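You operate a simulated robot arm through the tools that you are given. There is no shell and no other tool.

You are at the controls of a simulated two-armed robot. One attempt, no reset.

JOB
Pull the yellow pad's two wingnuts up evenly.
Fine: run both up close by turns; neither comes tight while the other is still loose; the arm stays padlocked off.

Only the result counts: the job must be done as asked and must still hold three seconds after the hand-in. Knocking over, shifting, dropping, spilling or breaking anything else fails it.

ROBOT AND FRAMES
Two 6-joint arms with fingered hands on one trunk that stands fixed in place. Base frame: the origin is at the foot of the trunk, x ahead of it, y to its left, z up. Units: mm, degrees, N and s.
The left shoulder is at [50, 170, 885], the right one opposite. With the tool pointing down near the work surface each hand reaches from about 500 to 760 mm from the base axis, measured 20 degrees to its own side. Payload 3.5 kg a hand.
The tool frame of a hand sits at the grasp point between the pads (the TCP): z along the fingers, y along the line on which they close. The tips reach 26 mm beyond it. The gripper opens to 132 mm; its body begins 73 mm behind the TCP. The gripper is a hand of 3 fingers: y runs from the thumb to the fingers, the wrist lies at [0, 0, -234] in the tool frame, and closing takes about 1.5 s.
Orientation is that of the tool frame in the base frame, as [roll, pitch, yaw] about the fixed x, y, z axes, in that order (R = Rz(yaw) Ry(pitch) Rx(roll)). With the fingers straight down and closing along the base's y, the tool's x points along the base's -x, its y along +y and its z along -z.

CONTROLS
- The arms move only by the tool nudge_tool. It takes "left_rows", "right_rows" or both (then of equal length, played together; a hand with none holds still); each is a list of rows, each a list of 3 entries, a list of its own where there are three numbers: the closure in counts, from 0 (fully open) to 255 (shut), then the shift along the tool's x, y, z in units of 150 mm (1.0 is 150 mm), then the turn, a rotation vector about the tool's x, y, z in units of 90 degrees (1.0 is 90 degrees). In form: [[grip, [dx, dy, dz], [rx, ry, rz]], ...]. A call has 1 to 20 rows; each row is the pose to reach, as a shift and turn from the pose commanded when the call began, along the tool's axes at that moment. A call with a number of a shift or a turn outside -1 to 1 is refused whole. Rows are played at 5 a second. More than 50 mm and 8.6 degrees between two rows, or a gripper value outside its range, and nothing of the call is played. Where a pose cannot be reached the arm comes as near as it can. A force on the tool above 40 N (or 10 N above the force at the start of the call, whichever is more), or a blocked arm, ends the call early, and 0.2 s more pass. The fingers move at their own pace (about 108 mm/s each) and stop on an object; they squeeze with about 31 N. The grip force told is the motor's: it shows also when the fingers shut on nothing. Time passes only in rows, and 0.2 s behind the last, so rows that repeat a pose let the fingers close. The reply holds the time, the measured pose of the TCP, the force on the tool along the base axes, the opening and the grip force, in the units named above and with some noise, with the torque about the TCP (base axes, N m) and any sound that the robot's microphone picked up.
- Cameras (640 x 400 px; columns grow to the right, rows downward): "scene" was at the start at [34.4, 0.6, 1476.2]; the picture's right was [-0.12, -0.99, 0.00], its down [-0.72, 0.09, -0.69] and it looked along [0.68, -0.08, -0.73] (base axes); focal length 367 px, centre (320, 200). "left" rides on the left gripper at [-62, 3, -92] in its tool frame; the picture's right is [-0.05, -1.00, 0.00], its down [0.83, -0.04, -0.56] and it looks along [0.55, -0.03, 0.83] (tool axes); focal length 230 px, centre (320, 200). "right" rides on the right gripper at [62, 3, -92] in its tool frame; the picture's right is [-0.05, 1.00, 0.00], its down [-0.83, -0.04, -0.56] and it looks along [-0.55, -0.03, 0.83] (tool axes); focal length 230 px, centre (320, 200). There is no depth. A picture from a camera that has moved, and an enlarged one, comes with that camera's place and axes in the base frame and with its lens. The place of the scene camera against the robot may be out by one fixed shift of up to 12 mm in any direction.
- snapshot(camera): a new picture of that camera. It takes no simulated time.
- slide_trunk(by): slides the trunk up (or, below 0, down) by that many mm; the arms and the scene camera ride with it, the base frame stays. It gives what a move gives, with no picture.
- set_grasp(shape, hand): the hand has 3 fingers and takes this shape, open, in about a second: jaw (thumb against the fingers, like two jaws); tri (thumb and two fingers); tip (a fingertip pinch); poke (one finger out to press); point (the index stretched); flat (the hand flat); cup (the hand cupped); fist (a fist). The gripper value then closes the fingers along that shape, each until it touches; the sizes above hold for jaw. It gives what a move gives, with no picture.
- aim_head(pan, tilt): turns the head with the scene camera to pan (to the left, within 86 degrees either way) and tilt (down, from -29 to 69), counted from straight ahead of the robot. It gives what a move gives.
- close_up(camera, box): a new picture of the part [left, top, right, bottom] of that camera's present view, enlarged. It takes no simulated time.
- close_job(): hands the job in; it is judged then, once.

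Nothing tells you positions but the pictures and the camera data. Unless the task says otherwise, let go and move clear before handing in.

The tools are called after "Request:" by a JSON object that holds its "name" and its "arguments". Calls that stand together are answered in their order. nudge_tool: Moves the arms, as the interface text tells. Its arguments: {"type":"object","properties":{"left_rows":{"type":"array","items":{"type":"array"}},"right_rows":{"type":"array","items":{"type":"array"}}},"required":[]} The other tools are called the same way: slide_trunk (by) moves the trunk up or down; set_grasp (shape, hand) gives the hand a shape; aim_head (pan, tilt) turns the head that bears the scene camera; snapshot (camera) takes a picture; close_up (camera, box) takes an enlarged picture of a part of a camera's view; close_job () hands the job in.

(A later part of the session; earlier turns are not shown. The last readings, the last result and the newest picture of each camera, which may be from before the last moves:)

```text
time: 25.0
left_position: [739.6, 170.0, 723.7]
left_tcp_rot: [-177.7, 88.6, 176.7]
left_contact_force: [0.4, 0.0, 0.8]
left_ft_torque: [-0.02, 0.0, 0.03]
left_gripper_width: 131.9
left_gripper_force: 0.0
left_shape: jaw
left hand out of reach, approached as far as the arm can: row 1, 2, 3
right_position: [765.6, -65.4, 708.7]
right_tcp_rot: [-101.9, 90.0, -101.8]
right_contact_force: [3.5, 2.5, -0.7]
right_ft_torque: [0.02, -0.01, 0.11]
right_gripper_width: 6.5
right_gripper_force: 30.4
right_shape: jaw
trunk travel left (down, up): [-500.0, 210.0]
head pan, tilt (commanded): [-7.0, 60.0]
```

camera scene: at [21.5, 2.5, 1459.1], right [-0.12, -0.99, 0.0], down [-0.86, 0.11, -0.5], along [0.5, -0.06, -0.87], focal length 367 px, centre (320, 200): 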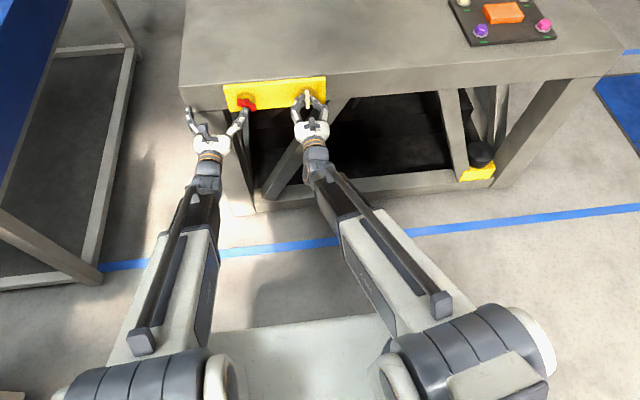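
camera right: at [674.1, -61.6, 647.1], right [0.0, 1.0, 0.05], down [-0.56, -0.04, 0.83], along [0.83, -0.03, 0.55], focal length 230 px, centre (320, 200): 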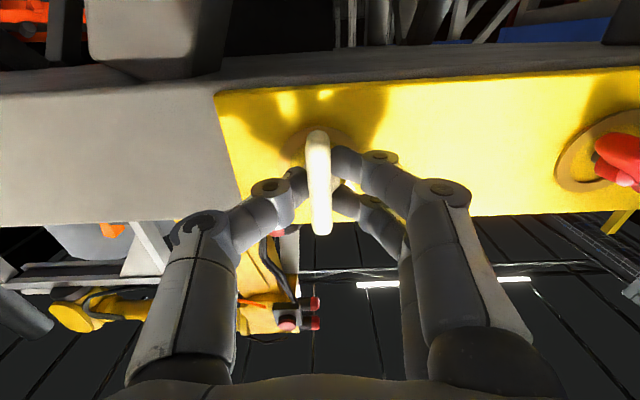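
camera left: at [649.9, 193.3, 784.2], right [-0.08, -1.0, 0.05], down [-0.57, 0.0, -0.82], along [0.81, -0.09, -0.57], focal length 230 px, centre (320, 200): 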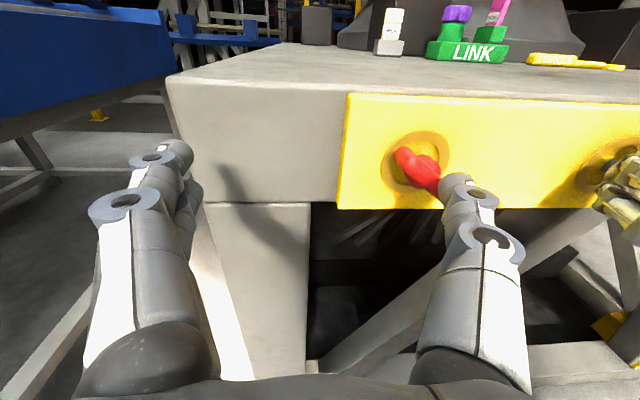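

The left arm's wrist is at some joint limit there, while the right arm can reach both nuts. So I'll move the left hand away and work both nuts by turns with the right. First I'll take high-zoom looks to measure how far each nut stands off the pad.

Request:
{"name": "close_up", "arguments": {"camera": "scene", "box": [295, 85, 325, 105]}}

Request:
{"name": "close_up", "arguments": {"camera": "scene", "box": [230, 90, 260, 110]}}

Request:
{"name": "close_up", "arguments": {"camera": "left", "box": [370, 110, 490, 200]}}

Request:
{"name": "close_up", "arguments": {"camera": "left", "box": [560, 110, 640, 210]}}

```text
16.00 times, centred on (310, 95) of scene
camera zoom: at [21.5, 2.5, 1459.1], right [-0.12, -0.99, 0.0], down [-0.86, 0.11, -0.5], along [0.5, -0.06, -0.87], focal length 5872 px, centre (480, 1880)
```

zoom: 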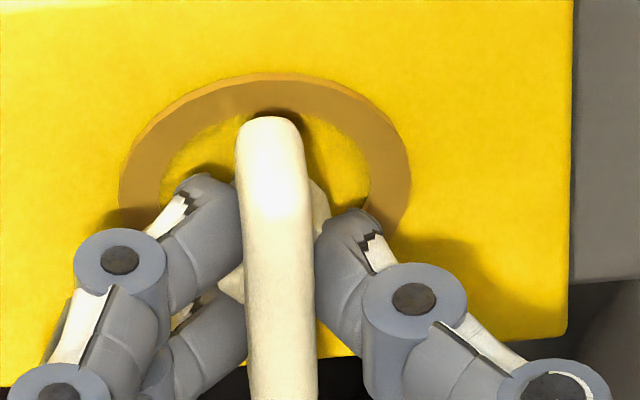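

```text
16.00 times, centred on (245, 100) of scene
camera zoom: at [21.5, 2.5, 1459.1], right [-0.12, -0.99, 0.0], down [-0.86, 0.11, -0.5], along [0.5, -0.06, -0.87], focal length 5872 px, centre (1520, 1800)
```

zoom: 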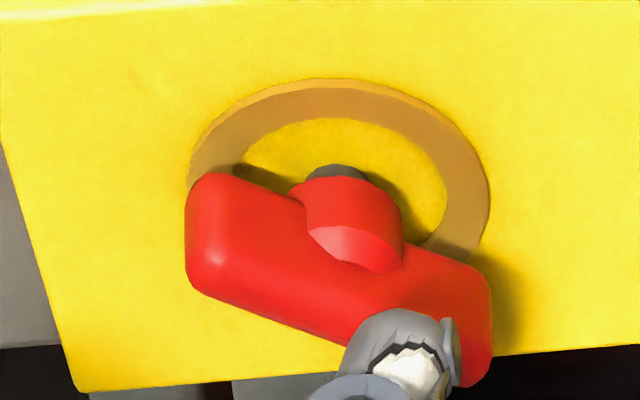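

```text
4.44 times, centred on (430, 155) of left
camera zoom: at [649.0, 181.9, 787.6], right [-0.1, -0.99, 0.05], down [-0.58, 0.01, -0.82], along [0.81, -0.11, -0.57], focal length 1022 px, centre (-169, 400)
```

zoom: 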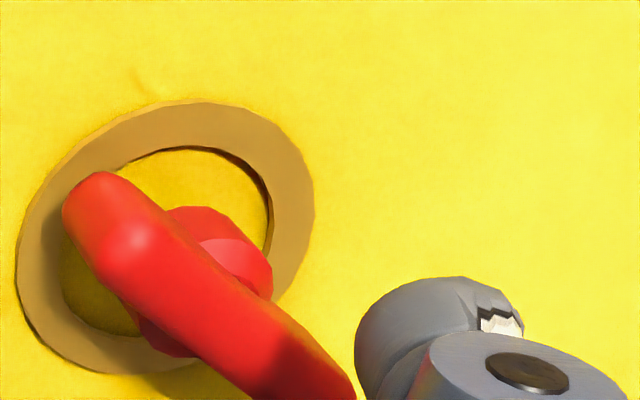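

```text
4.00 times, centred on (600, 160) of left
camera zoom: at [649.0, 181.9, 787.6], right [-0.1, -0.99, 0.05], down [-0.58, 0.01, -0.82], along [0.81, -0.11, -0.57], focal length 920 px, centre (-800, 360)
```

zoom: 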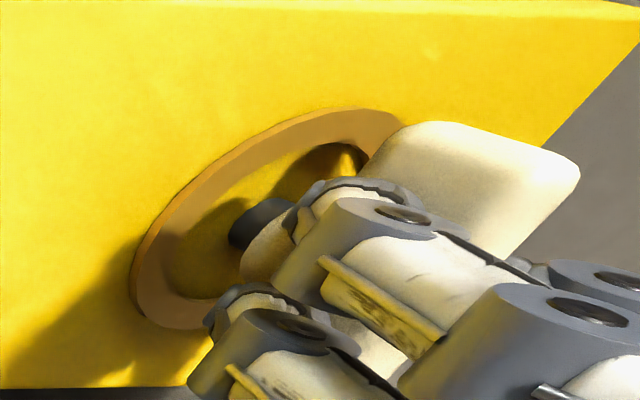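

The side view is useful: a dark stud shows between the pad and the white nut's hub, a gap of roughly 8 mm. I'll turn white another 80° and compare to learn the pitch, watching the torque.

Request:
{"name": "nudge_tool", "arguments": {"right_rows": [[255, [0, 0, 0], [0, 0, 0.09]], [255, [0, 0, 0], [0, 0, 0.18]], [255, [0, 0, 0], [0, 0, 0.27]], [255, [0, 0, 0], [0, 0, 0.36]], [255, [0, 0, 0], [0, 0, 0.45]], [255, [0, 0, 0], [0, 0, 0.54]], [255, [0, 0, 0], [0, 0, 0.63]], [255, [0, 0, 0], [0, 0, 0.72]], [255, [0, 0, 0], [0, 0, 0.81]], [255, [0, 0, 0], [0, 0, 0.9]], [255, [0, 0, 0], [0, 0, 0.9]]]}}

Request:
{"name": "close_up", "arguments": {"camera": "left", "box": [560, 110, 640, 210]}}

Request:
{"name": "close_up", "arguments": {"camera": "scene", "box": [295, 85, 325, 105]}}

```text
time: 27.4
left_position: [736.6, 171.3, 723.5]
left_tcp_rot: [-176.2, 88.6, 178.4]
left_contact_force: [-0.1, 0.5, 1.2]
left_ft_torque: [0.03, -0.02, 0.01]
left_gripper_width: 131.8
left_gripper_force: 0.1
left_shape: jaw
right_position: [766.9, -65.2, 709.5]
right_tcp_rot: [89.9, 8.9, 90.2]
right_contact_force: [7.3, 12.5, 5.0]
right_ft_torque: [-0.13, -0.12, 0.28]
right_gripper_width: 6.1
right_gripper_force: 31.2
right_shape: jaw
trunk travel left (down, up): [-500.0, 210.0]
head pan, tilt (commanded): [-7.0, 60.0]
```

```text
4.00 times, centred on (600, 160) of left
camera zoom: at [648.8, 182.5, 787.6], right [-0.1, -0.99, 0.05], down [-0.58, 0.01, -0.82], along [0.81, -0.11, -0.57], focal length 920 px, centre (-800, 360)
```

zoom: 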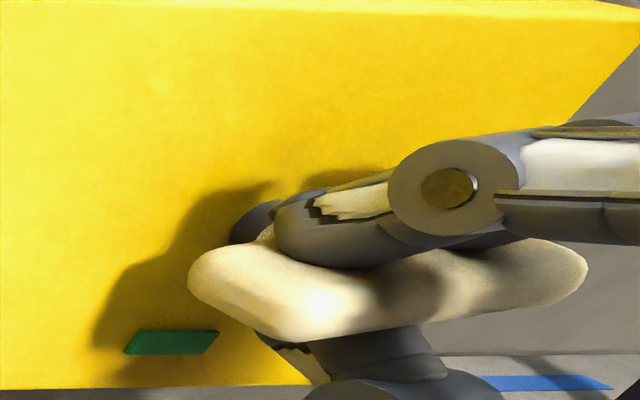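

```text
16.00 times, centred on (310, 95) of scene
camera zoom: at [21.2, 3.4, 1459.1], right [-0.12, -0.99, 0.0], down [-0.86, 0.11, -0.5], along [0.5, -0.06, -0.87], focal length 5872 px, centre (480, 1880)
```

zoom: 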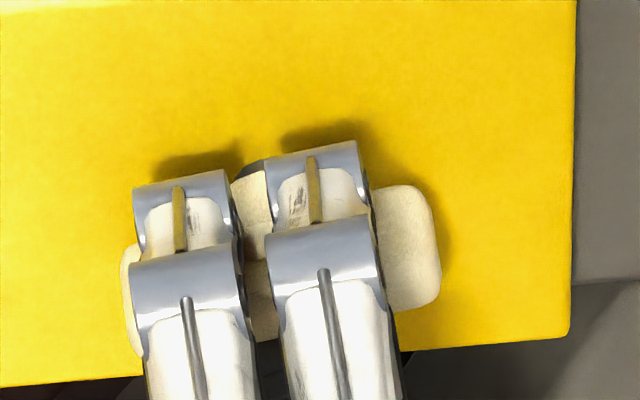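

Something changed: the brown ring around the white nut has gone and a green mark has appeared on the pad. I'll look closely to understand this before doing anything else.

Request:
{"name": "close_up", "arguments": {"camera": "left", "box": [580, 140, 640, 200]}}

Request:
{"name": "snapshot", "arguments": {"camera": "right"}}

Request:
{"name": "close_up", "arguments": {"camera": "scene", "box": [215, 70, 335, 130]}}

Request:
{"name": "close_up", "arguments": {"camera": "scene", "box": [440, 0, 560, 50]}}

```text
6.67 times, centred on (610, 170) of left
camera zoom: at [648.8, 182.5, 787.6], right [-0.1, -0.99, 0.05], down [-0.58, 0.01, -0.82], along [0.81, -0.11, -0.57], focal length 1534 px, centre (-1613, 400)
```

zoom: 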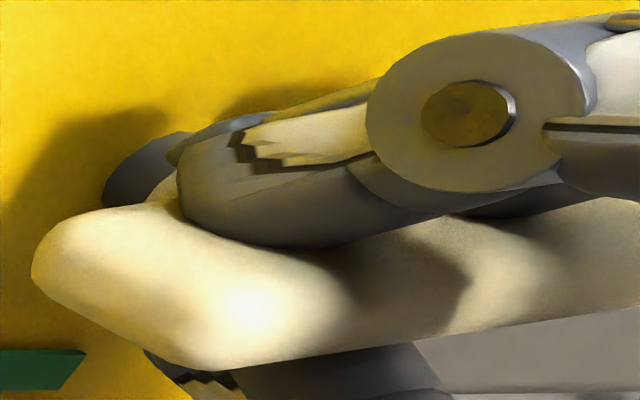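

```text
taken
camera right: at [673.8, -3.1, 702.7], right [0.0, 0.1, 0.99], down [-0.55, -0.83, 0.09], along [0.83, -0.55, 0.06], focal length 230 px, centre (320, 200)
```

right: 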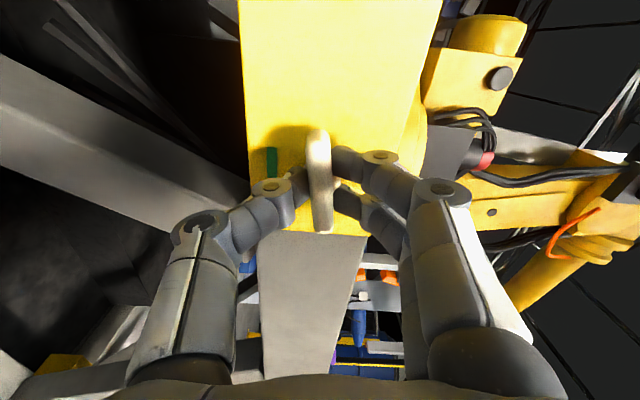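

```text
5.33 times, centred on (275, 100) of scene
camera zoom: at [21.2, 3.4, 1459.1], right [-0.12, -0.99, 0.0], down [-0.86, 0.11, -0.5], along [0.5, -0.06, -0.87], focal length 1957 px, centre (560, 733)
```

zoom: 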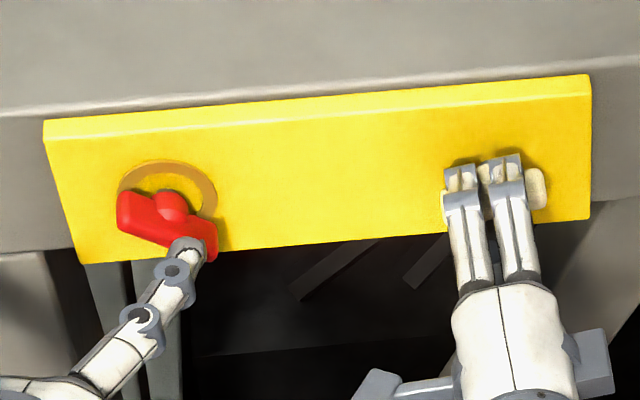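

```text
5.33 times, centred on (500, 25) of scene
camera zoom: at [21.2, 3.4, 1459.1], right [-0.12, -0.99, 0.0], down [-0.86, 0.11, -0.5], along [0.5, -0.06, -0.87], focal length 1957 px, centre (-640, 1133)
```

zoom: 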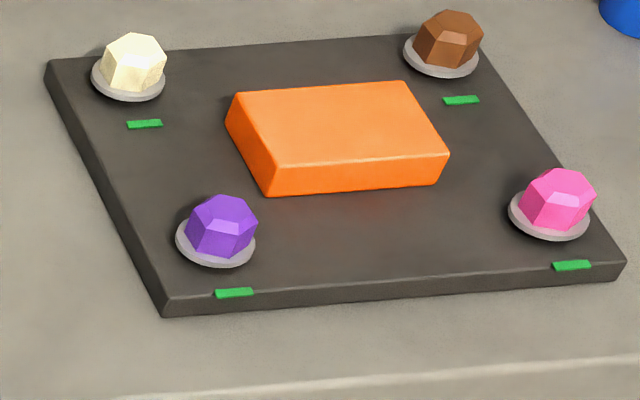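

A green mark is what the tight bolts on the other board carry, so white may already have come tight after about 120° while red is still untouched. I'll back white off a little at a time to see where the indicator changes.

Request:
{"name": "nudge_tool", "arguments": {"right_rows": [[255, [0, 0, 0], [0, 0, -0.09]], [255, [0, 0, 0], [0, 0, -0.18]], [255, [0, 0, 0], [0, 0, -0.18]]]}}

Request:
{"name": "close_up", "arguments": {"camera": "left", "box": [560, 110, 640, 210]}}

```text
time: 28.2
left_position: [739.6, 169.6, 722.4]
left_tcp_rot: [-176.1, 88.7, 178.3]
left_contact_force: [0.0, 0.3, 1.3]
left_ft_torque: [-0.02, 0.0, 0.02]
left_gripper_width: 132.1
left_gripper_force: 0.1
left_shape: jaw
right_position: [766.0, -64.4, 708.5]
right_tcp_rot: [90.0, 25.3, 90.1]
right_contact_force: [5.8, 13.7, 3.9]
right_ft_torque: [0.01, -0.13, 0.29]
right_gripper_width: 6.0
right_gripper_force: 31.1
right_shape: jaw
trunk travel left (down, up): [-500.0, 210.0]
head pan, tilt (commanded): [-7.0, 60.0]
```

```text
4.00 times, centred on (600, 160) of left
camera zoom: at [648.8, 182.5, 787.6], right [-0.1, -0.99, 0.05], down [-0.58, 0.01, -0.82], along [0.81, -0.11, -0.57], focal length 920 px, centre (-800, 360)
```

zoom: 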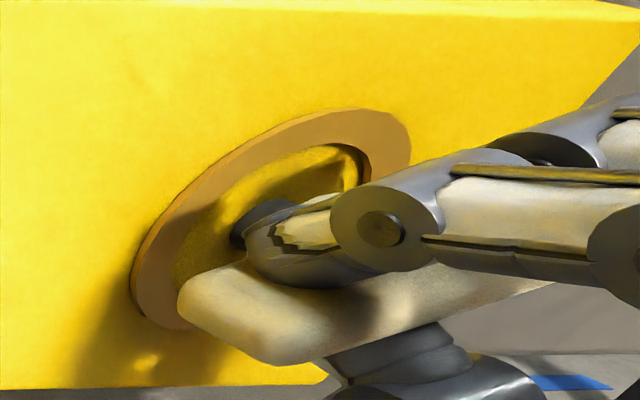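

Backing off 16° brought the ring back and removed the green, so green means tight and white now sits just short of it: run up close, not tight. I'll release it, withdraw, move the left hand out of the way, and then bring red up to the same stage.

Request:
{"name": "nudge_tool", "arguments": {"right_rows": [[0, [0, 0, 0], [0, 0, 0]], [0, [0, 0, 0], [0, 0, 0]], [0, [0, 0, 0], [0, 0, 0]], [0, [0, 0, 0], [0, 0, 0]], [0, [0, 0, -0.1], [0, 0, 0]], [0, [0, 0, -0.2], [0, 0, 0]], [0, [0, 0, -0.3], [0, 0, 0]], [0, [0, 0, -0.35], [0, 0, 0]], [0, [0, 0, -0.35], [0, 0, 0]]], "left_rows": [[0, [0, 0, -0.1], [0, 0, 0]], [0, [0, 0.05, -0.2], [0, 0, 0]], [0, [-0.1, 0.2, -0.2], [0, 0, 0]], [0, [-0.2, 0.35, -0.2], [0, 0, 0]], [0, [-0.3, 0.5, -0.2], [0, 0, 0]], [0, [-0.4, 0.65, -0.2], [0, 0, 0]], [0, [-0.5, 0.8, -0.2], [0, 0, 0]], [0, [-0.5, 0.95, -0.2], [0, 0, 0]], [0, [-0.5, 0.95, -0.2], [0, 0, 0]]]}}

Request:
{"name": "snapshot", "arguments": {"camera": "scene"}}

Request:
{"name": "snapshot", "arguments": {"camera": "right"}}

Request:
{"name": "snapshot", "arguments": {"camera": "left"}}

```text
time: 30.2
left_position: [722.7, 314.2, 800.2]
left_tcp_rot: [-179.0, 88.8, 176.5]
left_contact_force: [-0.8, -0.1, 0.3]
left_ft_torque: [0.0, 0.04, 0.0]
left_gripper_width: 131.9
left_gripper_force: 0.0
left_shape: jaw
left hand out of reach, approached as far as the arm can: row 1
right_position: [714.0, -65.5, 708.9]
right_tcp_rot: [89.9, 25.2, 90.2]
right_contact_force: [0.7, -0.5, 0.4]
right_ft_torque: [0.01, -0.03, -0.01]
right_gripper_width: 131.9
right_gripper_force: 0.0
right_shape: jaw
trunk travel left (down, up): [-500.0, 210.0]
head pan, tilt (commanded): [-7.0, 60.0]
```

```text
taken
camera scene: at [21.1, 2.4, 1459.1], right [-0.12, -0.99, 0.0], down [-0.86, 0.11, -0.5], along [0.5, -0.06, -0.87], focal length 367 px, centre (320, 200)
```

scene: 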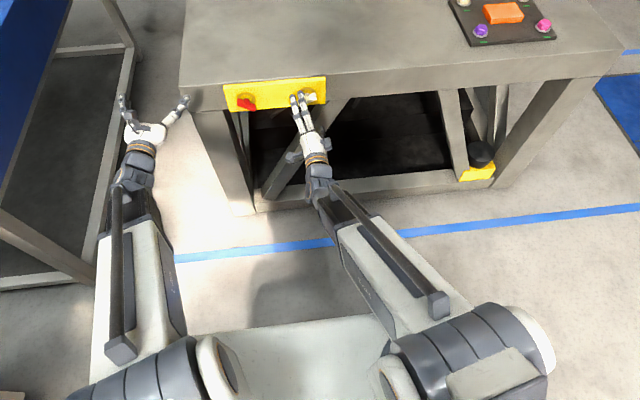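

```text
taken
camera right: at [621.3, -8.5, 685.4], right [0.0, 0.38, 0.93], down [-0.55, -0.77, 0.31], along [0.83, -0.51, 0.21], focal length 230 px, centre (320, 200)
```

right: 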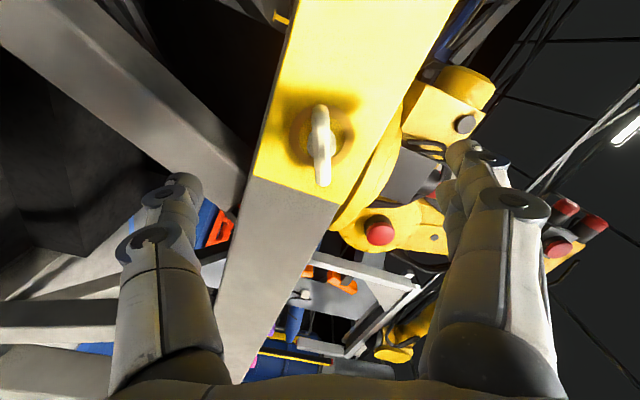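

```text
taken
camera left: at [632.0, 324.7, 863.5], right [-0.08, -1.0, 0.05], down [-0.57, 0.0, -0.82], along [0.81, -0.09, -0.57], focal length 230 px, centre (320, 200)
```

left: 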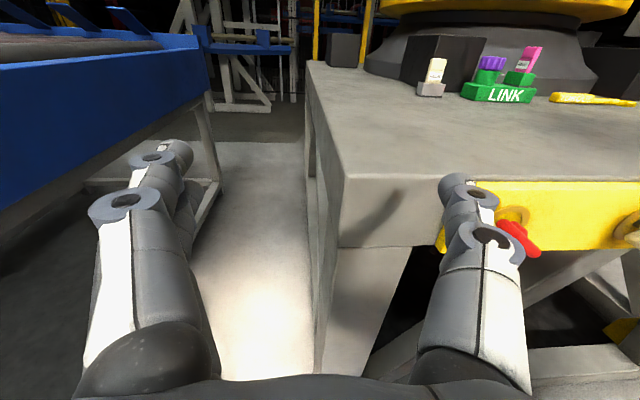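

White is released undisturbed. Now I'll carry the right hand over to the red nut, unrolling as it goes.

Request:
{"name": "nudge_tool", "arguments": {"right_rows": [[0, [0.05, 0.025, 0], [0, 0, -0.09]], [0, [0.11, 0.05, 0], [0, 0, -0.18]], [0, [0.17, 0.08, 0], [0, 0, -0.27]], [0, [0.23, 0.11, 0], [0, 0, -0.36]], [0, [0.29, 0.14, 0], [0, 0, -0.45]], [0, [0.36, 0.17, 0], [0, 0, -0.54]], [0, [0.42, 0.2, 0], [0, 0, -0.63]], [0, [0.48, 0.225, 0], [0, 0, -0.72]], [0, [0.54, 0.25, 0], [0, 0, -0.81]], [0, [0.604, 0.282, 0], [0, 0, -0.89]], [0, [0.604, 0.282, 0], [0, 0, -0.89]]]}}

```text
time: 32.6
left_position: [722.9, 313.3, 799.8]
left_tcp_rot: [-178.6, 88.9, 176.9]
left_contact_force: [0.0, -0.3, 0.3]
left_ft_torque: [0.01, 0.0, 0.01]
left_gripper_width: 131.9
left_gripper_force: 0.1
left_shape: jaw
right_position: [713.6, 35.4, 709.5]
right_tcp_rot: [-89.9, 74.5, -89.8]
right_contact_force: [0.5, 0.3, 0.1]
right_ft_torque: [-0.01, -0.01, -0.02]
right_gripper_width: 131.9
right_gripper_force: 0.0
right_shape: jaw
trunk travel left (down, up): [-500.0, 210.0]
head pan, tilt (commanded): [-7.0, 60.0]
```

Request:
{"name": "nudge_tool", "arguments": {"right_rows": [[0, [-0.02, 0.07, 0], [0, 0, -0.08]], [0, [-0.04, 0.15, 0], [0, 0, -0.16]], [0, [-0.06, 0.22, 0], [0, 0, -0.24]], [0, [-0.08, 0.3, 0], [0, 0, -0.32]], [0, [-0.1, 0.37, 0], [0, 0, -0.4]], [0, [-0.123, 0.443, 0], [0, 0, -0.483]], [0, [-0.123, 0.443, 0], [0, 0, -0.483]]]}}

Request:
{"name": "snapshot", "arguments": {"camera": "right"}}

Request:
{"name": "close_up", "arguments": {"camera": "right", "box": [240, 60, 400, 200]}}

Request:
{"name": "snapshot", "arguments": {"camera": "scene"}}

```text
time: 34.2
left_position: [722.6, 313.0, 799.9]
left_tcp_rot: [-178.8, 88.8, 176.7]
left_contact_force: [-0.7, 0.4, -0.3]
left_ft_torque: [0.0, 0.01, 0.02]
left_gripper_width: 132.0
left_gripper_force: 0.0
left_shape: jaw
right_position: [720.4, 47.8, 679.9]
right_tcp_rot: [-87.8, 33.4, -85.0]
right_contact_force: [-0.1, 0.2, -0.3]
right_ft_torque: [-0.01, 0.01, -0.02]
right_gripper_width: 131.8
right_gripper_force: 0.1
right_shape: jaw
right hand out of reach, approached as far as the arm can: row 5, 6, 7
trunk travel left (down, up): [-500.0, 210.0]
head pan, tilt (commanded): [-7.0, 60.0]
```

```text
taken
camera right: at [632.6, -8.0, 640.9], right [-0.01, 0.59, -0.8], down [-0.61, 0.63, 0.48], along [0.79, 0.5, 0.35], focal length 230 px, centre (320, 200)
```

right: 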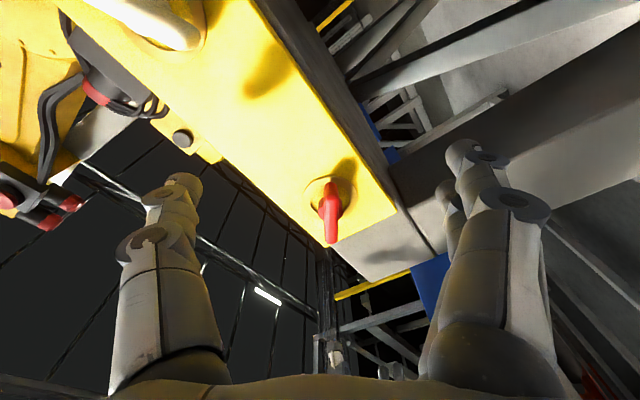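

```text
2.86 times, centred on (320, 130) of right
camera zoom: at [632.6, -8.0, 640.9], right [-0.01, 0.59, -0.8], down [-0.61, 0.63, 0.48], along [0.79, 0.5, 0.35], focal length 657 px, centre (320, 400)
```

zoom: 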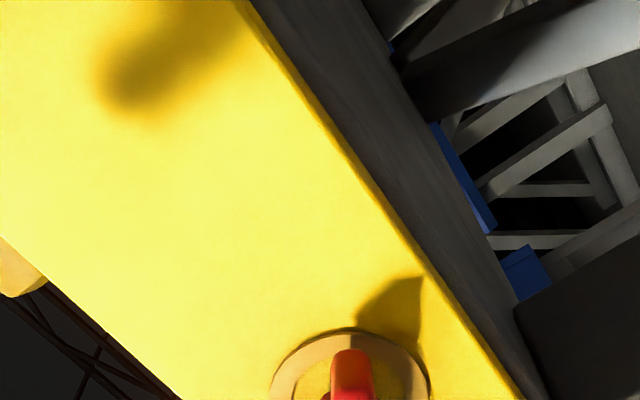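

```text
taken
camera scene: at [21.2, 2.2, 1459.1], right [-0.12, -0.99, 0.0], down [-0.86, 0.11, -0.5], along [0.5, -0.06, -0.87], focal length 367 px, centre (320, 200)
```

scene: 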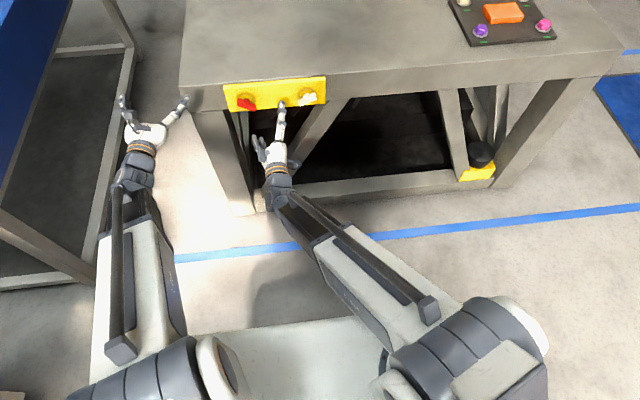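

The right arm can't hold −59° roll that far across, but a wing nut is symmetric, so I can grip red at +121° instead. I'll unroll to 0 in front of the red nut first.

Request:
{"name": "nudge_tool", "arguments": {"right_rows": [[0, [0, 0, 0], [0.004, 0.005, 0.08]], [0, [-0.02, 0.002, 0], [0.008, 0.01, 0.16]], [0, [-0.08, 0.01, 0], [0.012, 0.015, 0.24]], [0, [-0.14, 0.018, 0], [0.016, 0.02, 0.32]], [0, [-0.21, 0.026, 0], [0.02, 0.025, 0.4]], [0, [-0.28, 0.035, 0], [0.024, 0.03, 0.48]], [0, [-0.35, 0.044, 0], [0.027, 0.035, 0.56]], [0, [-0.42, 0.053, -0.009], [0.0285, 0.0395, 0.6276]], [0, [-0.42, 0.053, -0.009], [0.0285, 0.0395, 0.6276]]]}}

```text
time: 36.2
left_position: [722.4, 313.6, 799.7]
left_tcp_rot: [-178.5, 88.8, 176.9]
left_contact_force: [0.3, -0.9, 0.4]
left_ft_torque: [-0.01, 0.01, 0.02]
left_gripper_width: 131.7
left_gripper_force: 0.1
left_shape: jaw
right_position: [715.0, 104.1, 709.3]
right_tcp_rot: [122.7, 89.8, 122.6]
right_contact_force: [0.7, 0.6, -0.1]
right_ft_torque: [0.0, 0.0, -0.01]
right_gripper_width: 132.0
right_gripper_force: 0.1
right_shape: jaw
trunk travel left (down, up): [-500.0, 210.0]
head pan, tilt (commanded): [-7.0, 60.0]
```

The right hand is square in front of red at roll 0. I'll check the centring and red's angle before rolling on.

Request:
{"name": "close_up", "arguments": {"camera": "right", "box": [240, 70, 400, 200]}}

Request:
{"name": "nudge_tool", "arguments": {"right_rows": [[0, [0, 0, 0], [0, 0, 0.09]], [0, [0, 0, 0], [0, 0, 0.18]], [0, [0, 0, 0], [0, 0, 0.27]], [0, [0, 0, 0], [0, 0, 0.36]], [0, [0, 0, 0], [0, 0, 0.45]], [0, [0, 0, 0], [0, 0, 0.54]], [0, [0, 0, 0], [0, 0, 0.63]], [0, [0, 0, 0], [0, 0, 0.72]], [0, [0, 0, 0], [0, 0, 0.81]], [0, [0, 0, 0], [0, 0, 0.9]], [0, [0, 0, 0], [0, 0, 0.98]], [0, [0, 0, 0], [0, 0, 0.98]]]}}

```text
3.08 times, centred on (320, 135) of right
camera zoom: at [622.6, 107.6, 647.0], right [0.0, 1.0, 0.06], down [-0.55, -0.05, 0.83], along [0.83, -0.03, 0.55], focal length 708 px, centre (320, 400)
```

zoom: 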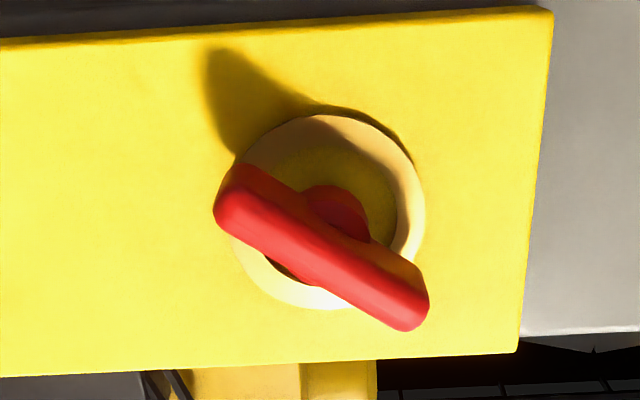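

```text
time: 38.8
left_position: [721.6, 313.2, 799.4]
left_tcp_rot: [-178.6, 88.9, 177.0]
left_contact_force: [-0.2, -1.0, -0.1]
left_ft_torque: [-0.01, 0.0, 0.03]
left_gripper_width: 131.7
left_gripper_force: 0.0
left_shape: jaw
right_position: [715.0, 104.6, 708.3]
right_tcp_rot: [90.1, 1.6, 90.0]
right_contact_force: [0.1, -0.6, -0.2]
right_ft_torque: [0.04, 0.01, 0.0]
right_gripper_width: 131.9
right_gripper_force: 0.1
right_shape: jaw
trunk travel left (down, up): [-500.0, 210.0]
head pan, tilt (commanded): [-7.0, 60.0]
```

Request:
{"name": "nudge_tool", "arguments": {"right_rows": [[0, [0, 0, 0], [0, 0, 0.08]], [0, [0, 0, 0], [0, 0, 0.16]], [0, [0, 0, 0], [0, 0, 0.24]], [0, [0, 0, 0], [0, 0, 0.32]], [0, [0, 0, 0], [0, 0, 0.39]], [0, [0, 0, 0], [0, 0, 0.39]]]}}

Request:
{"name": "close_up", "arguments": {"camera": "right", "box": [240, 70, 400, 200]}}

Request:
{"name": "snapshot", "arguments": {"camera": "scene"}}

```text
time: 40.2
left_position: [722.1, 314.0, 798.9]
left_tcp_rot: [-178.7, 88.8, 176.8]
left_contact_force: [-0.9, -0.7, -0.4]
left_ft_torque: [0.0, 0.03, -0.01]
left_gripper_width: 131.8
left_gripper_force: 0.0
left_shape: jaw
right_position: [714.3, 105.1, 708.6]
right_tcp_rot: [90.2, -33.5, 89.9]
right_contact_force: [0.7, -0.2, -0.4]
right_ft_torque: [-0.04, 0.06, 0.02]
right_gripper_width: 131.9
right_gripper_force: 0.0
right_shape: jaw
trunk travel left (down, up): [-500.0, 210.0]
head pan, tilt (commanded): [-7.0, 60.0]
```

```text
3.08 times, centred on (320, 135) of right
camera zoom: at [622.8, 153.9, 744.8], right [0.0, -0.59, 0.8], down [-0.56, -0.67, -0.49], along [0.83, -0.45, -0.33], focal length 708 px, centre (320, 400)
```

zoom: 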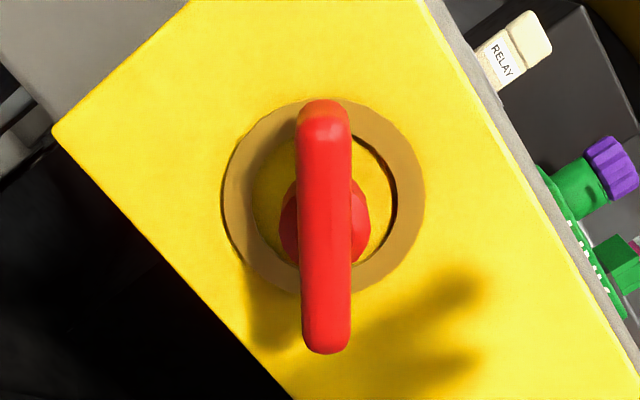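

```text
taken
camera scene: at [21.1, 2.3, 1459.1], right [-0.12, -0.99, 0.0], down [-0.86, 0.11, -0.5], along [0.5, -0.06, -0.87], focal length 367 px, centre (320, 200)
```

scene: 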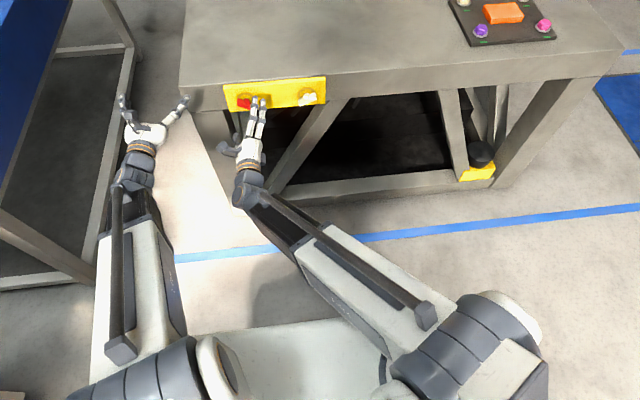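

Red lines up with the hand within about 2°. I'll approach, add that small correction, and close on red.

Request:
{"name": "nudge_tool", "arguments": {"right_rows": [[0, [0, 0, 0.1], [0, 0, 0.02]], [0, [0, 0, 0.2], [0, 0, 0.025]], [0, [0, 0, 0.3], [0, 0, 0.025]], [0, [0, 0, 0.345], [0, 0, 0.025]], [0, [0, 0, 0.345], [0, 0, 0.025]], [255, [0, 0, 0.345], [0, 0, 0.025]], [255, [0, 0, 0.345], [0, 0, 0.025]], [255, [0, 0, 0.345], [0, 0, 0.025]], [255, [0, 0, 0.345], [0, 0, 0.025]], [255, [0, 0, 0.345], [0, 0, 0.025]], [255, [0, 0, 0.345], [0, 0, 0.025]], [255, [0, 0, 0.345], [0, 0, 0.025]], [255, [0, 0, 0.345], [0, 0, 0.025]]]}}

Request:
{"name": "snapshot", "arguments": {"camera": "right"}}

Request:
{"name": "close_up", "arguments": {"camera": "scene", "box": [215, 70, 335, 130]}}

```text
time: 43.0
left_position: [722.7, 314.2, 799.4]
left_tcp_rot: [-178.6, 88.8, 176.7]
left_contact_force: [0.0, -0.1, 0.0]
left_ft_torque: [0.04, 0.01, 0.01]
left_gripper_width: 131.8
left_gripper_force: 0.1
left_shape: jaw
right_position: [765.9, 104.5, 707.4]
right_tcp_rot: [90.2, -35.7, 89.8]
right_contact_force: [5.1, 0.8, 1.8]
right_ft_torque: [0.0, -0.06, 0.01]
right_gripper_width: 6.7
right_gripper_force: 31.1
right_shape: jaw
trunk travel left (down, up): [-500.0, 210.0]
head pan, tilt (commanded): [-7.0, 60.0]
```

```text
taken
camera right: at [674.6, 152.7, 746.5], right [0.0, -0.62, 0.78], down [-0.56, -0.65, -0.52], along [0.83, -0.43, -0.35], focal length 230 px, centre (320, 200)
```

right: 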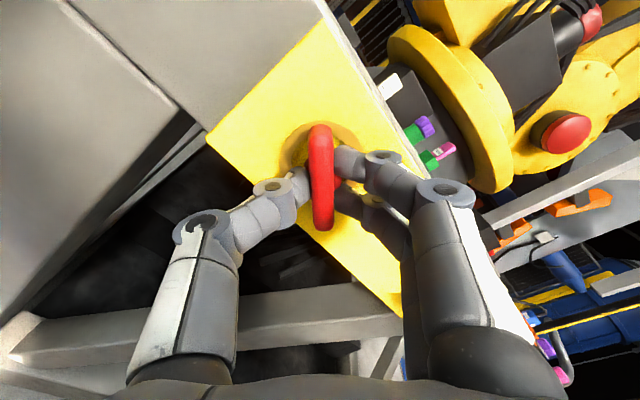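

```text
5.33 times, centred on (275, 100) of scene
camera zoom: at [21.4, 2.3, 1459.1], right [-0.12, -0.99, 0.0], down [-0.86, 0.11, -0.5], along [0.5, -0.06, -0.87], focal length 1957 px, centre (560, 733)
```

zoom: 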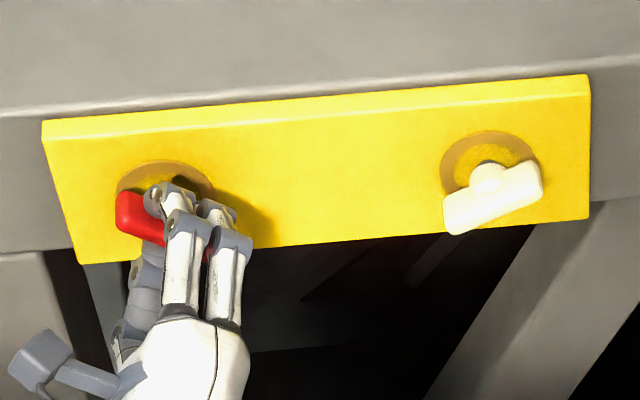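

Red is gripped well. I'll turn it clockwise in modest steps, checking the indicator and torque as I go.

Request:
{"name": "nudge_tool", "arguments": {"right_rows": [[255, [0, 0, 0], [0, 0, 0.08]], [255, [0, 0, 0], [0, 0, 0.16]], [255, [0, 0, 0], [0, 0, 0.24]], [255, [0, 0, 0], [0, 0, 0.32]], [255, [0, 0, 0], [0, 0, 0.4]], [255, [0, 0, 0], [0, 0, 0.4]]]}}

Request:
{"name": "close_up", "arguments": {"camera": "scene", "box": [215, 70, 335, 130]}}

```text
time: 44.4
left_position: [721.0, 314.7, 799.2]
left_tcp_rot: [-177.6, 88.8, 177.9]
left_contact_force: [0.0, 0.4, -0.1]
left_ft_torque: [0.0, 0.05, 0.01]
left_gripper_width: 131.7
left_gripper_force: 0.1
left_shape: jaw
right_position: [766.5, 105.9, 708.3]
right_tcp_rot: [90.4, -71.8, 89.6]
right_contact_force: [3.7, 6.4, 0.7]
right_ft_torque: [0.0, -0.05, 0.09]
right_gripper_width: 6.6
right_gripper_force: 30.9
right_shape: jaw
trunk travel left (down, up): [-500.0, 210.0]
head pan, tilt (commanded): [-7.0, 60.0]
```

```text
5.33 times, centred on (275, 100) of scene
camera zoom: at [21.3, 2.9, 1459.1], right [-0.12, -0.99, 0.0], down [-0.86, 0.11, -0.5], along [0.5, -0.06, -0.87], focal length 1957 px, centre (560, 733)
```

zoom: 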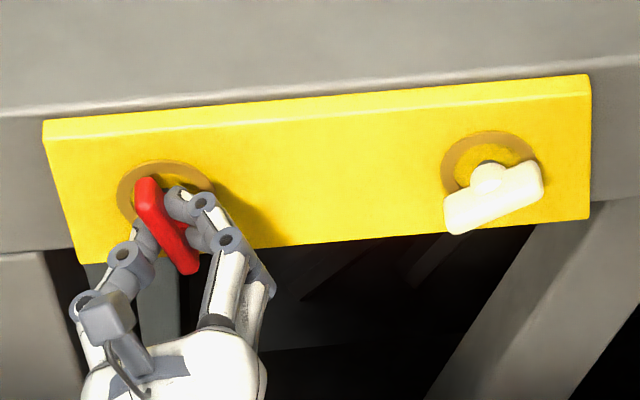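

Request:
{"name": "nudge_tool", "arguments": {"right_rows": [[255, [0, 0, 0], [0, 0, 0.08]], [255, [0, 0, 0], [0, 0, 0.16]], [255, [0, 0, 0], [0, 0, 0.24]], [255, [0, 0, 0], [0, 0, 0.32]], [255, [0, 0, 0], [0, 0, 0.32]]]}}

Request:
{"name": "close_up", "arguments": {"camera": "scene", "box": [215, 70, 335, 130]}}

```text
time: 45.6
left_position: [722.4, 314.5, 799.1]
left_tcp_rot: [-177.0, 88.7, 178.5]
left_contact_force: [0.3, 0.7, 0.2]
left_ft_torque: [0.02, 0.0, 0.0]
left_gripper_width: 132.0
left_gripper_force: 0.1
left_shape: jaw
right_position: [767.6, 103.8, 708.9]
right_tcp_rot: [-90.4, -79.5, -89.5]
right_contact_force: [4.8, 11.5, 2.9]
right_ft_torque: [-0.02, -0.09, 0.2]
right_gripper_width: 6.5
right_gripper_force: 30.5
right_shape: jaw
trunk travel left (down, up): [-500.0, 210.0]
head pan, tilt (commanded): [-7.0, 60.0]
```

```text
5.33 times, centred on (275, 100) of scene
camera zoom: at [21.2, 3.1, 1459.1], right [-0.12, -0.99, 0.0], down [-0.86, 0.11, -0.5], along [0.5, -0.06, -0.87], focal length 1957 px, centre (560, 733)
```

zoom: 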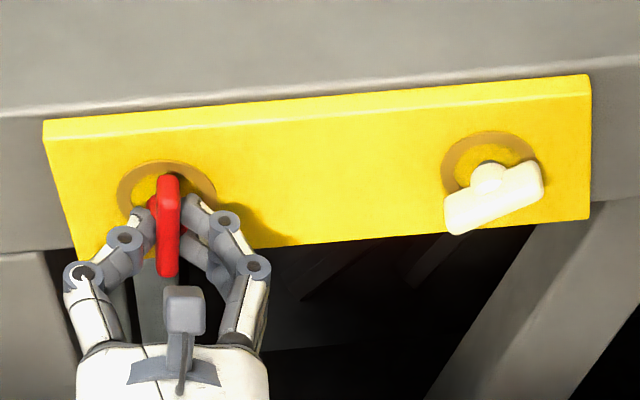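

Request:
{"name": "nudge_tool", "arguments": {"right_rows": [[255, [0, 0, 0], [0, 0, 0.09]], [255, [0, 0, 0], [0, 0, 0.18]], [255, [0, 0, 0], [0, 0, 0.18]]]}}

Request:
{"name": "close_up", "arguments": {"camera": "scene", "box": [215, 70, 335, 130]}}

```text
time: 46.4
left_position: [721.0, 315.1, 799.6]
left_tcp_rot: [-176.9, 88.7, 178.6]
left_contact_force: [0.3, -0.3, 0.5]
left_ft_torque: [0.02, 0.0, 0.04]
left_gripper_width: 131.8
left_gripper_force: 0.0
left_shape: jaw
right_position: [766.9, 106.3, 707.8]
right_tcp_rot: [-90.3, -63.4, -89.8]
right_contact_force: [3.6, 11.3, 4.5]
right_ft_torque: [-0.02, -0.1, 0.17]
right_gripper_width: 6.1
right_gripper_force: 30.9
right_shape: jaw
trunk travel left (down, up): [-500.0, 210.0]
head pan, tilt (commanded): [-7.0, 60.0]
```

```text
5.33 times, centred on (275, 100) of scene
camera zoom: at [21.0, 3.2, 1459.1], right [-0.12, -0.99, 0.0], down [-0.86, 0.11, -0.5], along [0.5, -0.06, -0.87], focal length 1957 px, centre (560, 733)
```

zoom: 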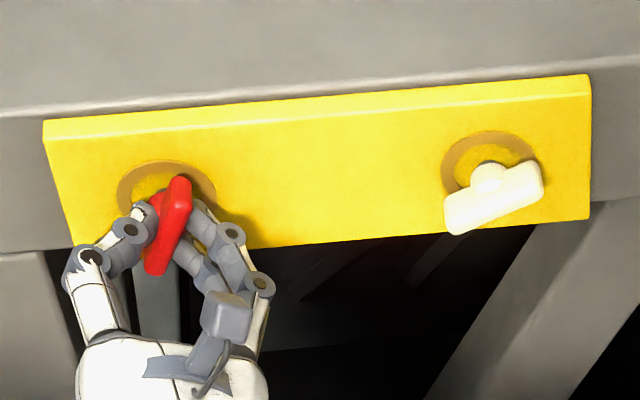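

Request:
{"name": "nudge_tool", "arguments": {"right_rows": [[255, [0, 0, 0], [0, 0, 0.06]], [255, [0, 0, 0], [0, 0, 0.12]], [255, [0, 0, 0], [0, 0, 0.12]]]}}

Request:
{"name": "close_up", "arguments": {"camera": "scene", "box": [215, 70, 335, 130]}}

```text
time: 47.2
left_position: [721.1, 314.6, 799.2]
left_tcp_rot: [-176.5, 88.8, 178.9]
left_contact_force: [-0.4, -0.7, -0.4]
left_ft_torque: [0.01, -0.02, 0.01]
left_gripper_width: 132.0
left_gripper_force: 0.0
left_shape: jaw
right_position: [767.7, 105.5, 708.3]
right_tcp_rot: [-90.1, -52.5, -89.8]
right_contact_force: [1.8, 13.4, 4.6]
right_ft_torque: [-0.04, -0.08, 0.26]
right_gripper_width: 6.2
right_gripper_force: 31.1
right_shape: jaw
trunk travel left (down, up): [-500.0, 210.0]
head pan, tilt (commanded): [-7.0, 60.0]
```

```text
5.33 times, centred on (275, 100) of scene
camera zoom: at [20.9, 3.4, 1459.1], right [-0.12, -0.99, 0.0], down [-0.86, 0.11, -0.5], along [0.5, -0.06, -0.87], focal length 1957 px, centre (560, 733)
```

zoom: 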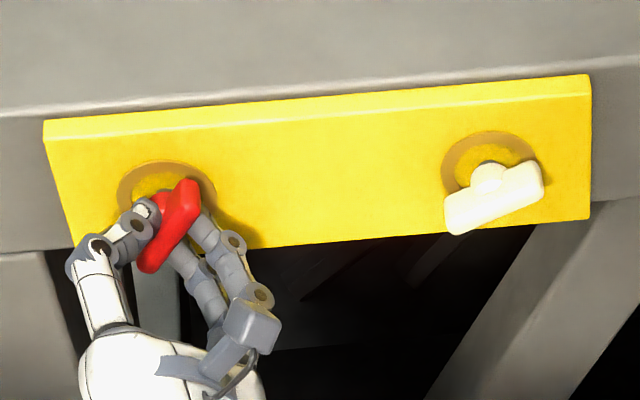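

Request:
{"name": "nudge_tool", "arguments": {"right_rows": [[255, [0, 0, 0], [0, 0, 0.045]], [255, [0, 0, 0], [0, 0, 0.09]], [255, [0, 0, 0], [0, 0, 0.09]]]}}

Request:
{"name": "close_up", "arguments": {"camera": "scene", "box": [215, 70, 335, 130]}}

```text
time: 48.0
left_position: [722.5, 314.0, 800.0]
left_tcp_rot: [-176.5, 88.8, 179.0]
left_contact_force: [0.0, -1.0, 0.2]
left_ft_torque: [0.03, -0.02, 0.01]
left_gripper_width: 131.9
left_gripper_force: 0.0
left_shape: jaw
right_position: [767.0, 105.9, 709.5]
right_tcp_rot: [-90.2, -44.3, -89.8]
right_contact_force: [0.3, 13.5, 3.8]
right_ft_torque: [-0.06, -0.11, 0.27]
right_gripper_width: 6.4
right_gripper_force: 30.6
right_shape: jaw
trunk travel left (down, up): [-500.0, 210.0]
head pan, tilt (commanded): [-7.0, 60.0]
```

```text
5.33 times, centred on (275, 100) of scene
camera zoom: at [20.7, 3.4, 1459.1], right [-0.12, -0.99, 0.0], down [-0.86, 0.11, -0.5], along [0.5, -0.06, -0.87], focal length 1957 px, centre (560, 733)
```

zoom: 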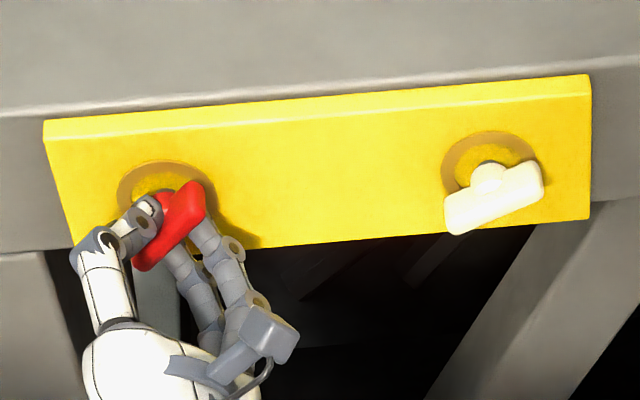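

Red has turned about 100° with the torque starting to build, and white is standing by within 16° of tight. I'll continue red in small steps until it comes tight.

Request:
{"name": "nudge_tool", "arguments": {"right_rows": [[255, [0, 0, 0], [0, 0, 0.04]], [255, [0, 0, 0], [0, 0, 0.08]], [255, [0, 0, 0], [0, 0, 0.08]]]}}

Request:
{"name": "close_up", "arguments": {"camera": "scene", "box": [215, 70, 335, 130]}}

```text
time: 48.8
left_position: [721.5, 315.1, 800.2]
left_tcp_rot: [-176.3, 88.8, 179.2]
left_contact_force: [-0.8, -0.1, 0.6]
left_ft_torque: [0.0, -0.03, 0.03]
left_gripper_width: 131.8
left_gripper_force: 0.0
left_shape: jaw
right_position: [766.5, 105.5, 707.8]
right_tcp_rot: [-90.1, -37.3, -89.9]
right_contact_force: [-0.3, 16.6, 4.0]
right_ft_torque: [0.0, -0.1, 0.3]
right_gripper_width: 6.2
right_gripper_force: 31.0
right_shape: jaw
trunk travel left (down, up): [-500.0, 210.0]
head pan, tilt (commanded): [-7.0, 60.0]
```

```text
5.33 times, centred on (275, 100) of scene
camera zoom: at [20.7, 3.6, 1459.1], right [-0.12, -0.99, 0.0], down [-0.86, 0.11, -0.5], along [0.5, -0.06, -0.87], focal length 1957 px, centre (560, 733)
```

zoom: 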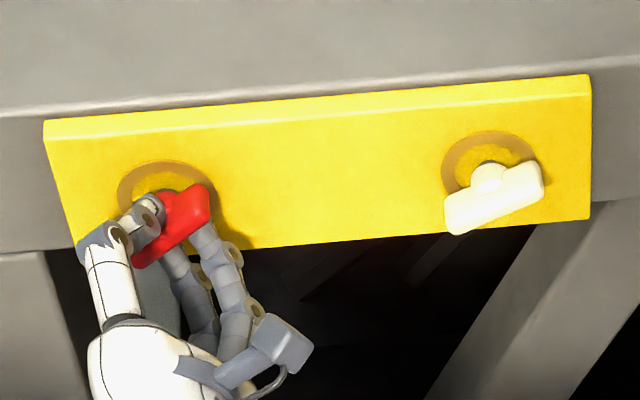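

Request:
{"name": "nudge_tool", "arguments": {"right_rows": [[255, [0, 0, 0], [0, 0, 0.04]], [255, [0, 0, 0], [0, 0, 0.08]], [255, [0, 0, 0], [0, 0, 0.08]]]}}

Request:
{"name": "close_up", "arguments": {"camera": "scene", "box": [215, 70, 335, 130]}}

```text
time: 49.6
left_position: [723.2, 314.3, 800.1]
left_tcp_rot: [-176.0, 88.8, 179.5]
left_contact_force: [0.1, -0.3, 0.1]
left_ft_torque: [0.0, 0.03, 0.02]
left_gripper_width: 131.5
left_gripper_force: 0.0
left_shape: jaw
right_position: [765.8, 106.5, 708.1]
right_tcp_rot: [-90.0, -30.2, -89.9]
right_contact_force: [1.7, 18.5, 5.1]
right_ft_torque: [-0.04, -0.09, 0.31]
right_gripper_width: 6.3
right_gripper_force: 30.3
right_shape: jaw
trunk travel left (down, up): [-500.0, 210.0]
head pan, tilt (commanded): [-7.0, 60.0]
```

```text
5.33 times, centred on (275, 100) of scene
camera zoom: at [20.8, 3.7, 1459.1], right [-0.12, -0.99, 0.0], down [-0.86, 0.11, -0.5], along [0.5, -0.06, -0.87], focal length 1957 px, centre (560, 733)
```

zoom: 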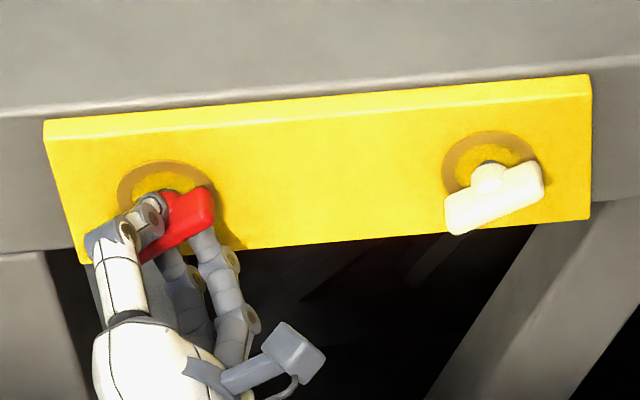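

Request:
{"name": "nudge_tool", "arguments": {"right_rows": [[255, [-0.005, -0.003, 0], [0, 0, 0.03]], [255, [-0.01, -0.006, 0], [0, 0, 0.06]], [255, [-0.01, -0.006, 0], [0, 0, 0.06]]]}}

Request:
{"name": "close_up", "arguments": {"camera": "scene", "box": [215, 70, 335, 130]}}

```text
time: 50.4
left_position: [722.0, 314.6, 800.0]
left_tcp_rot: [-176.7, 88.8, 178.6]
left_contact_force: [0.7, 1.1, 0.6]
left_ft_torque: [-0.04, -0.03, -0.01]
left_gripper_width: 132.0
left_gripper_force: 0.1
left_shape: jaw
right_position: [766.1, 105.6, 707.3]
right_tcp_rot: [-90.2, -24.6, -90.0]
right_contact_force: [1.2, 11.7, 5.6]
right_ft_torque: [-0.03, -0.1, 0.22]
right_gripper_width: 6.5
right_gripper_force: 30.9
right_shape: jaw
trunk travel left (down, up): [-500.0, 210.0]
head pan, tilt (commanded): [-7.0, 60.0]
```

```text
5.33 times, centred on (275, 100) of scene
camera zoom: at [20.7, 3.2, 1459.1], right [-0.12, -0.99, 0.0], down [-0.86, 0.11, -0.5], along [0.5, -0.06, -0.87], focal length 1957 px, centre (560, 733)
```

zoom: 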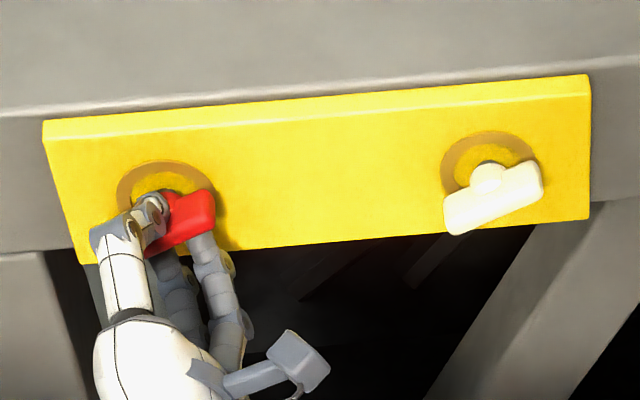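

Request:
{"name": "nudge_tool", "arguments": {"right_rows": [[255, [-0.005, -0.003, 0], [0, 0, 0.03]], [255, [-0.01, -0.006, 0], [0, 0, 0.06]], [255, [-0.01, -0.006, 0], [0, 0, 0.06]]]}}

Request:
{"name": "close_up", "arguments": {"camera": "scene", "box": [215, 70, 335, 130]}}

```text
time: 51.2
left_position: [722.3, 312.8, 800.8]
left_tcp_rot: [-178.5, 88.7, 176.9]
left_contact_force: [0.8, 0.0, -0.4]
left_ft_torque: [-0.01, -0.02, 0.02]
left_gripper_width: 131.6
left_gripper_force: 0.1
left_shape: jaw
right_position: [766.6, 105.7, 708.7]
right_tcp_rot: [-90.1, -19.2, -90.1]
right_contact_force: [0.4, 2.6, 5.7]
right_ft_torque: [-0.02, -0.08, -0.05]
right_gripper_width: 6.2
right_gripper_force: 31.0
right_shape: jaw
trunk travel left (down, up): [-500.0, 210.0]
head pan, tilt (commanded): [-7.0, 60.0]
```

```text
5.33 times, centred on (275, 100) of scene
camera zoom: at [20.7, 2.3, 1459.1], right [-0.12, -0.99, 0.0], down [-0.86, 0.11, -0.5], along [0.5, -0.06, -0.87], focal length 1957 px, centre (560, 733)
```

zoom: 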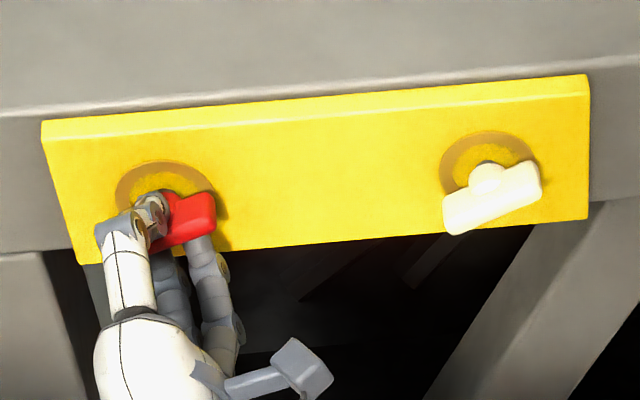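

Request:
{"name": "nudge_tool", "arguments": {"right_rows": [[255, [0, 0, 0], [0, 0, 0.035]], [255, [0, 0, 0], [0, 0, 0.07]], [255, [0, 0, 0], [0, 0, 0.07]]]}}

Request:
{"name": "close_up", "arguments": {"camera": "scene", "box": [215, 70, 335, 130]}}

```text
time: 52.0
left_position: [721.7, 313.1, 800.6]
left_tcp_rot: [-179.5, 88.9, 175.9]
left_contact_force: [0.1, 0.1, -0.4]
left_ft_torque: [-0.04, -0.02, -0.04]
left_gripper_width: 131.7
left_gripper_force: 0.1
left_shape: jaw
right_position: [766.9, 106.1, 708.9]
right_tcp_rot: [-90.1, -13.0, -90.0]
right_contact_force: [0.0, -5.6, 5.5]
right_ft_torque: [-0.09, -0.11, -0.17]
right_gripper_width: 6.3
right_gripper_force: 31.0
right_shape: jaw
trunk travel left (down, up): [-500.0, 210.0]
head pan, tilt (commanded): [-7.0, 60.0]
```

```text
5.33 times, centred on (275, 100) of scene
camera zoom: at [20.6, 1.8, 1459.1], right [-0.12, -0.99, 0.0], down [-0.86, 0.11, -0.5], along [0.5, -0.06, -0.87], focal length 1957 px, centre (560, 733)
```

zoom: 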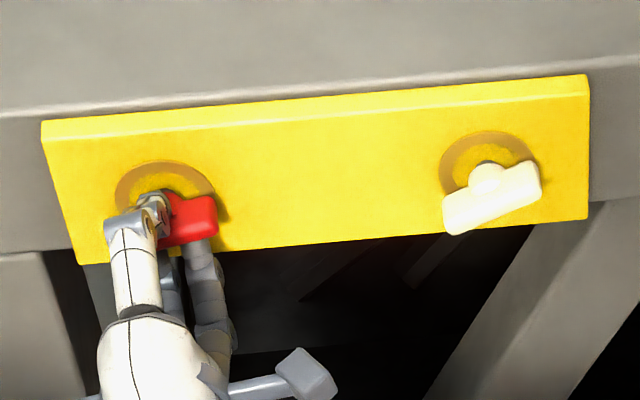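

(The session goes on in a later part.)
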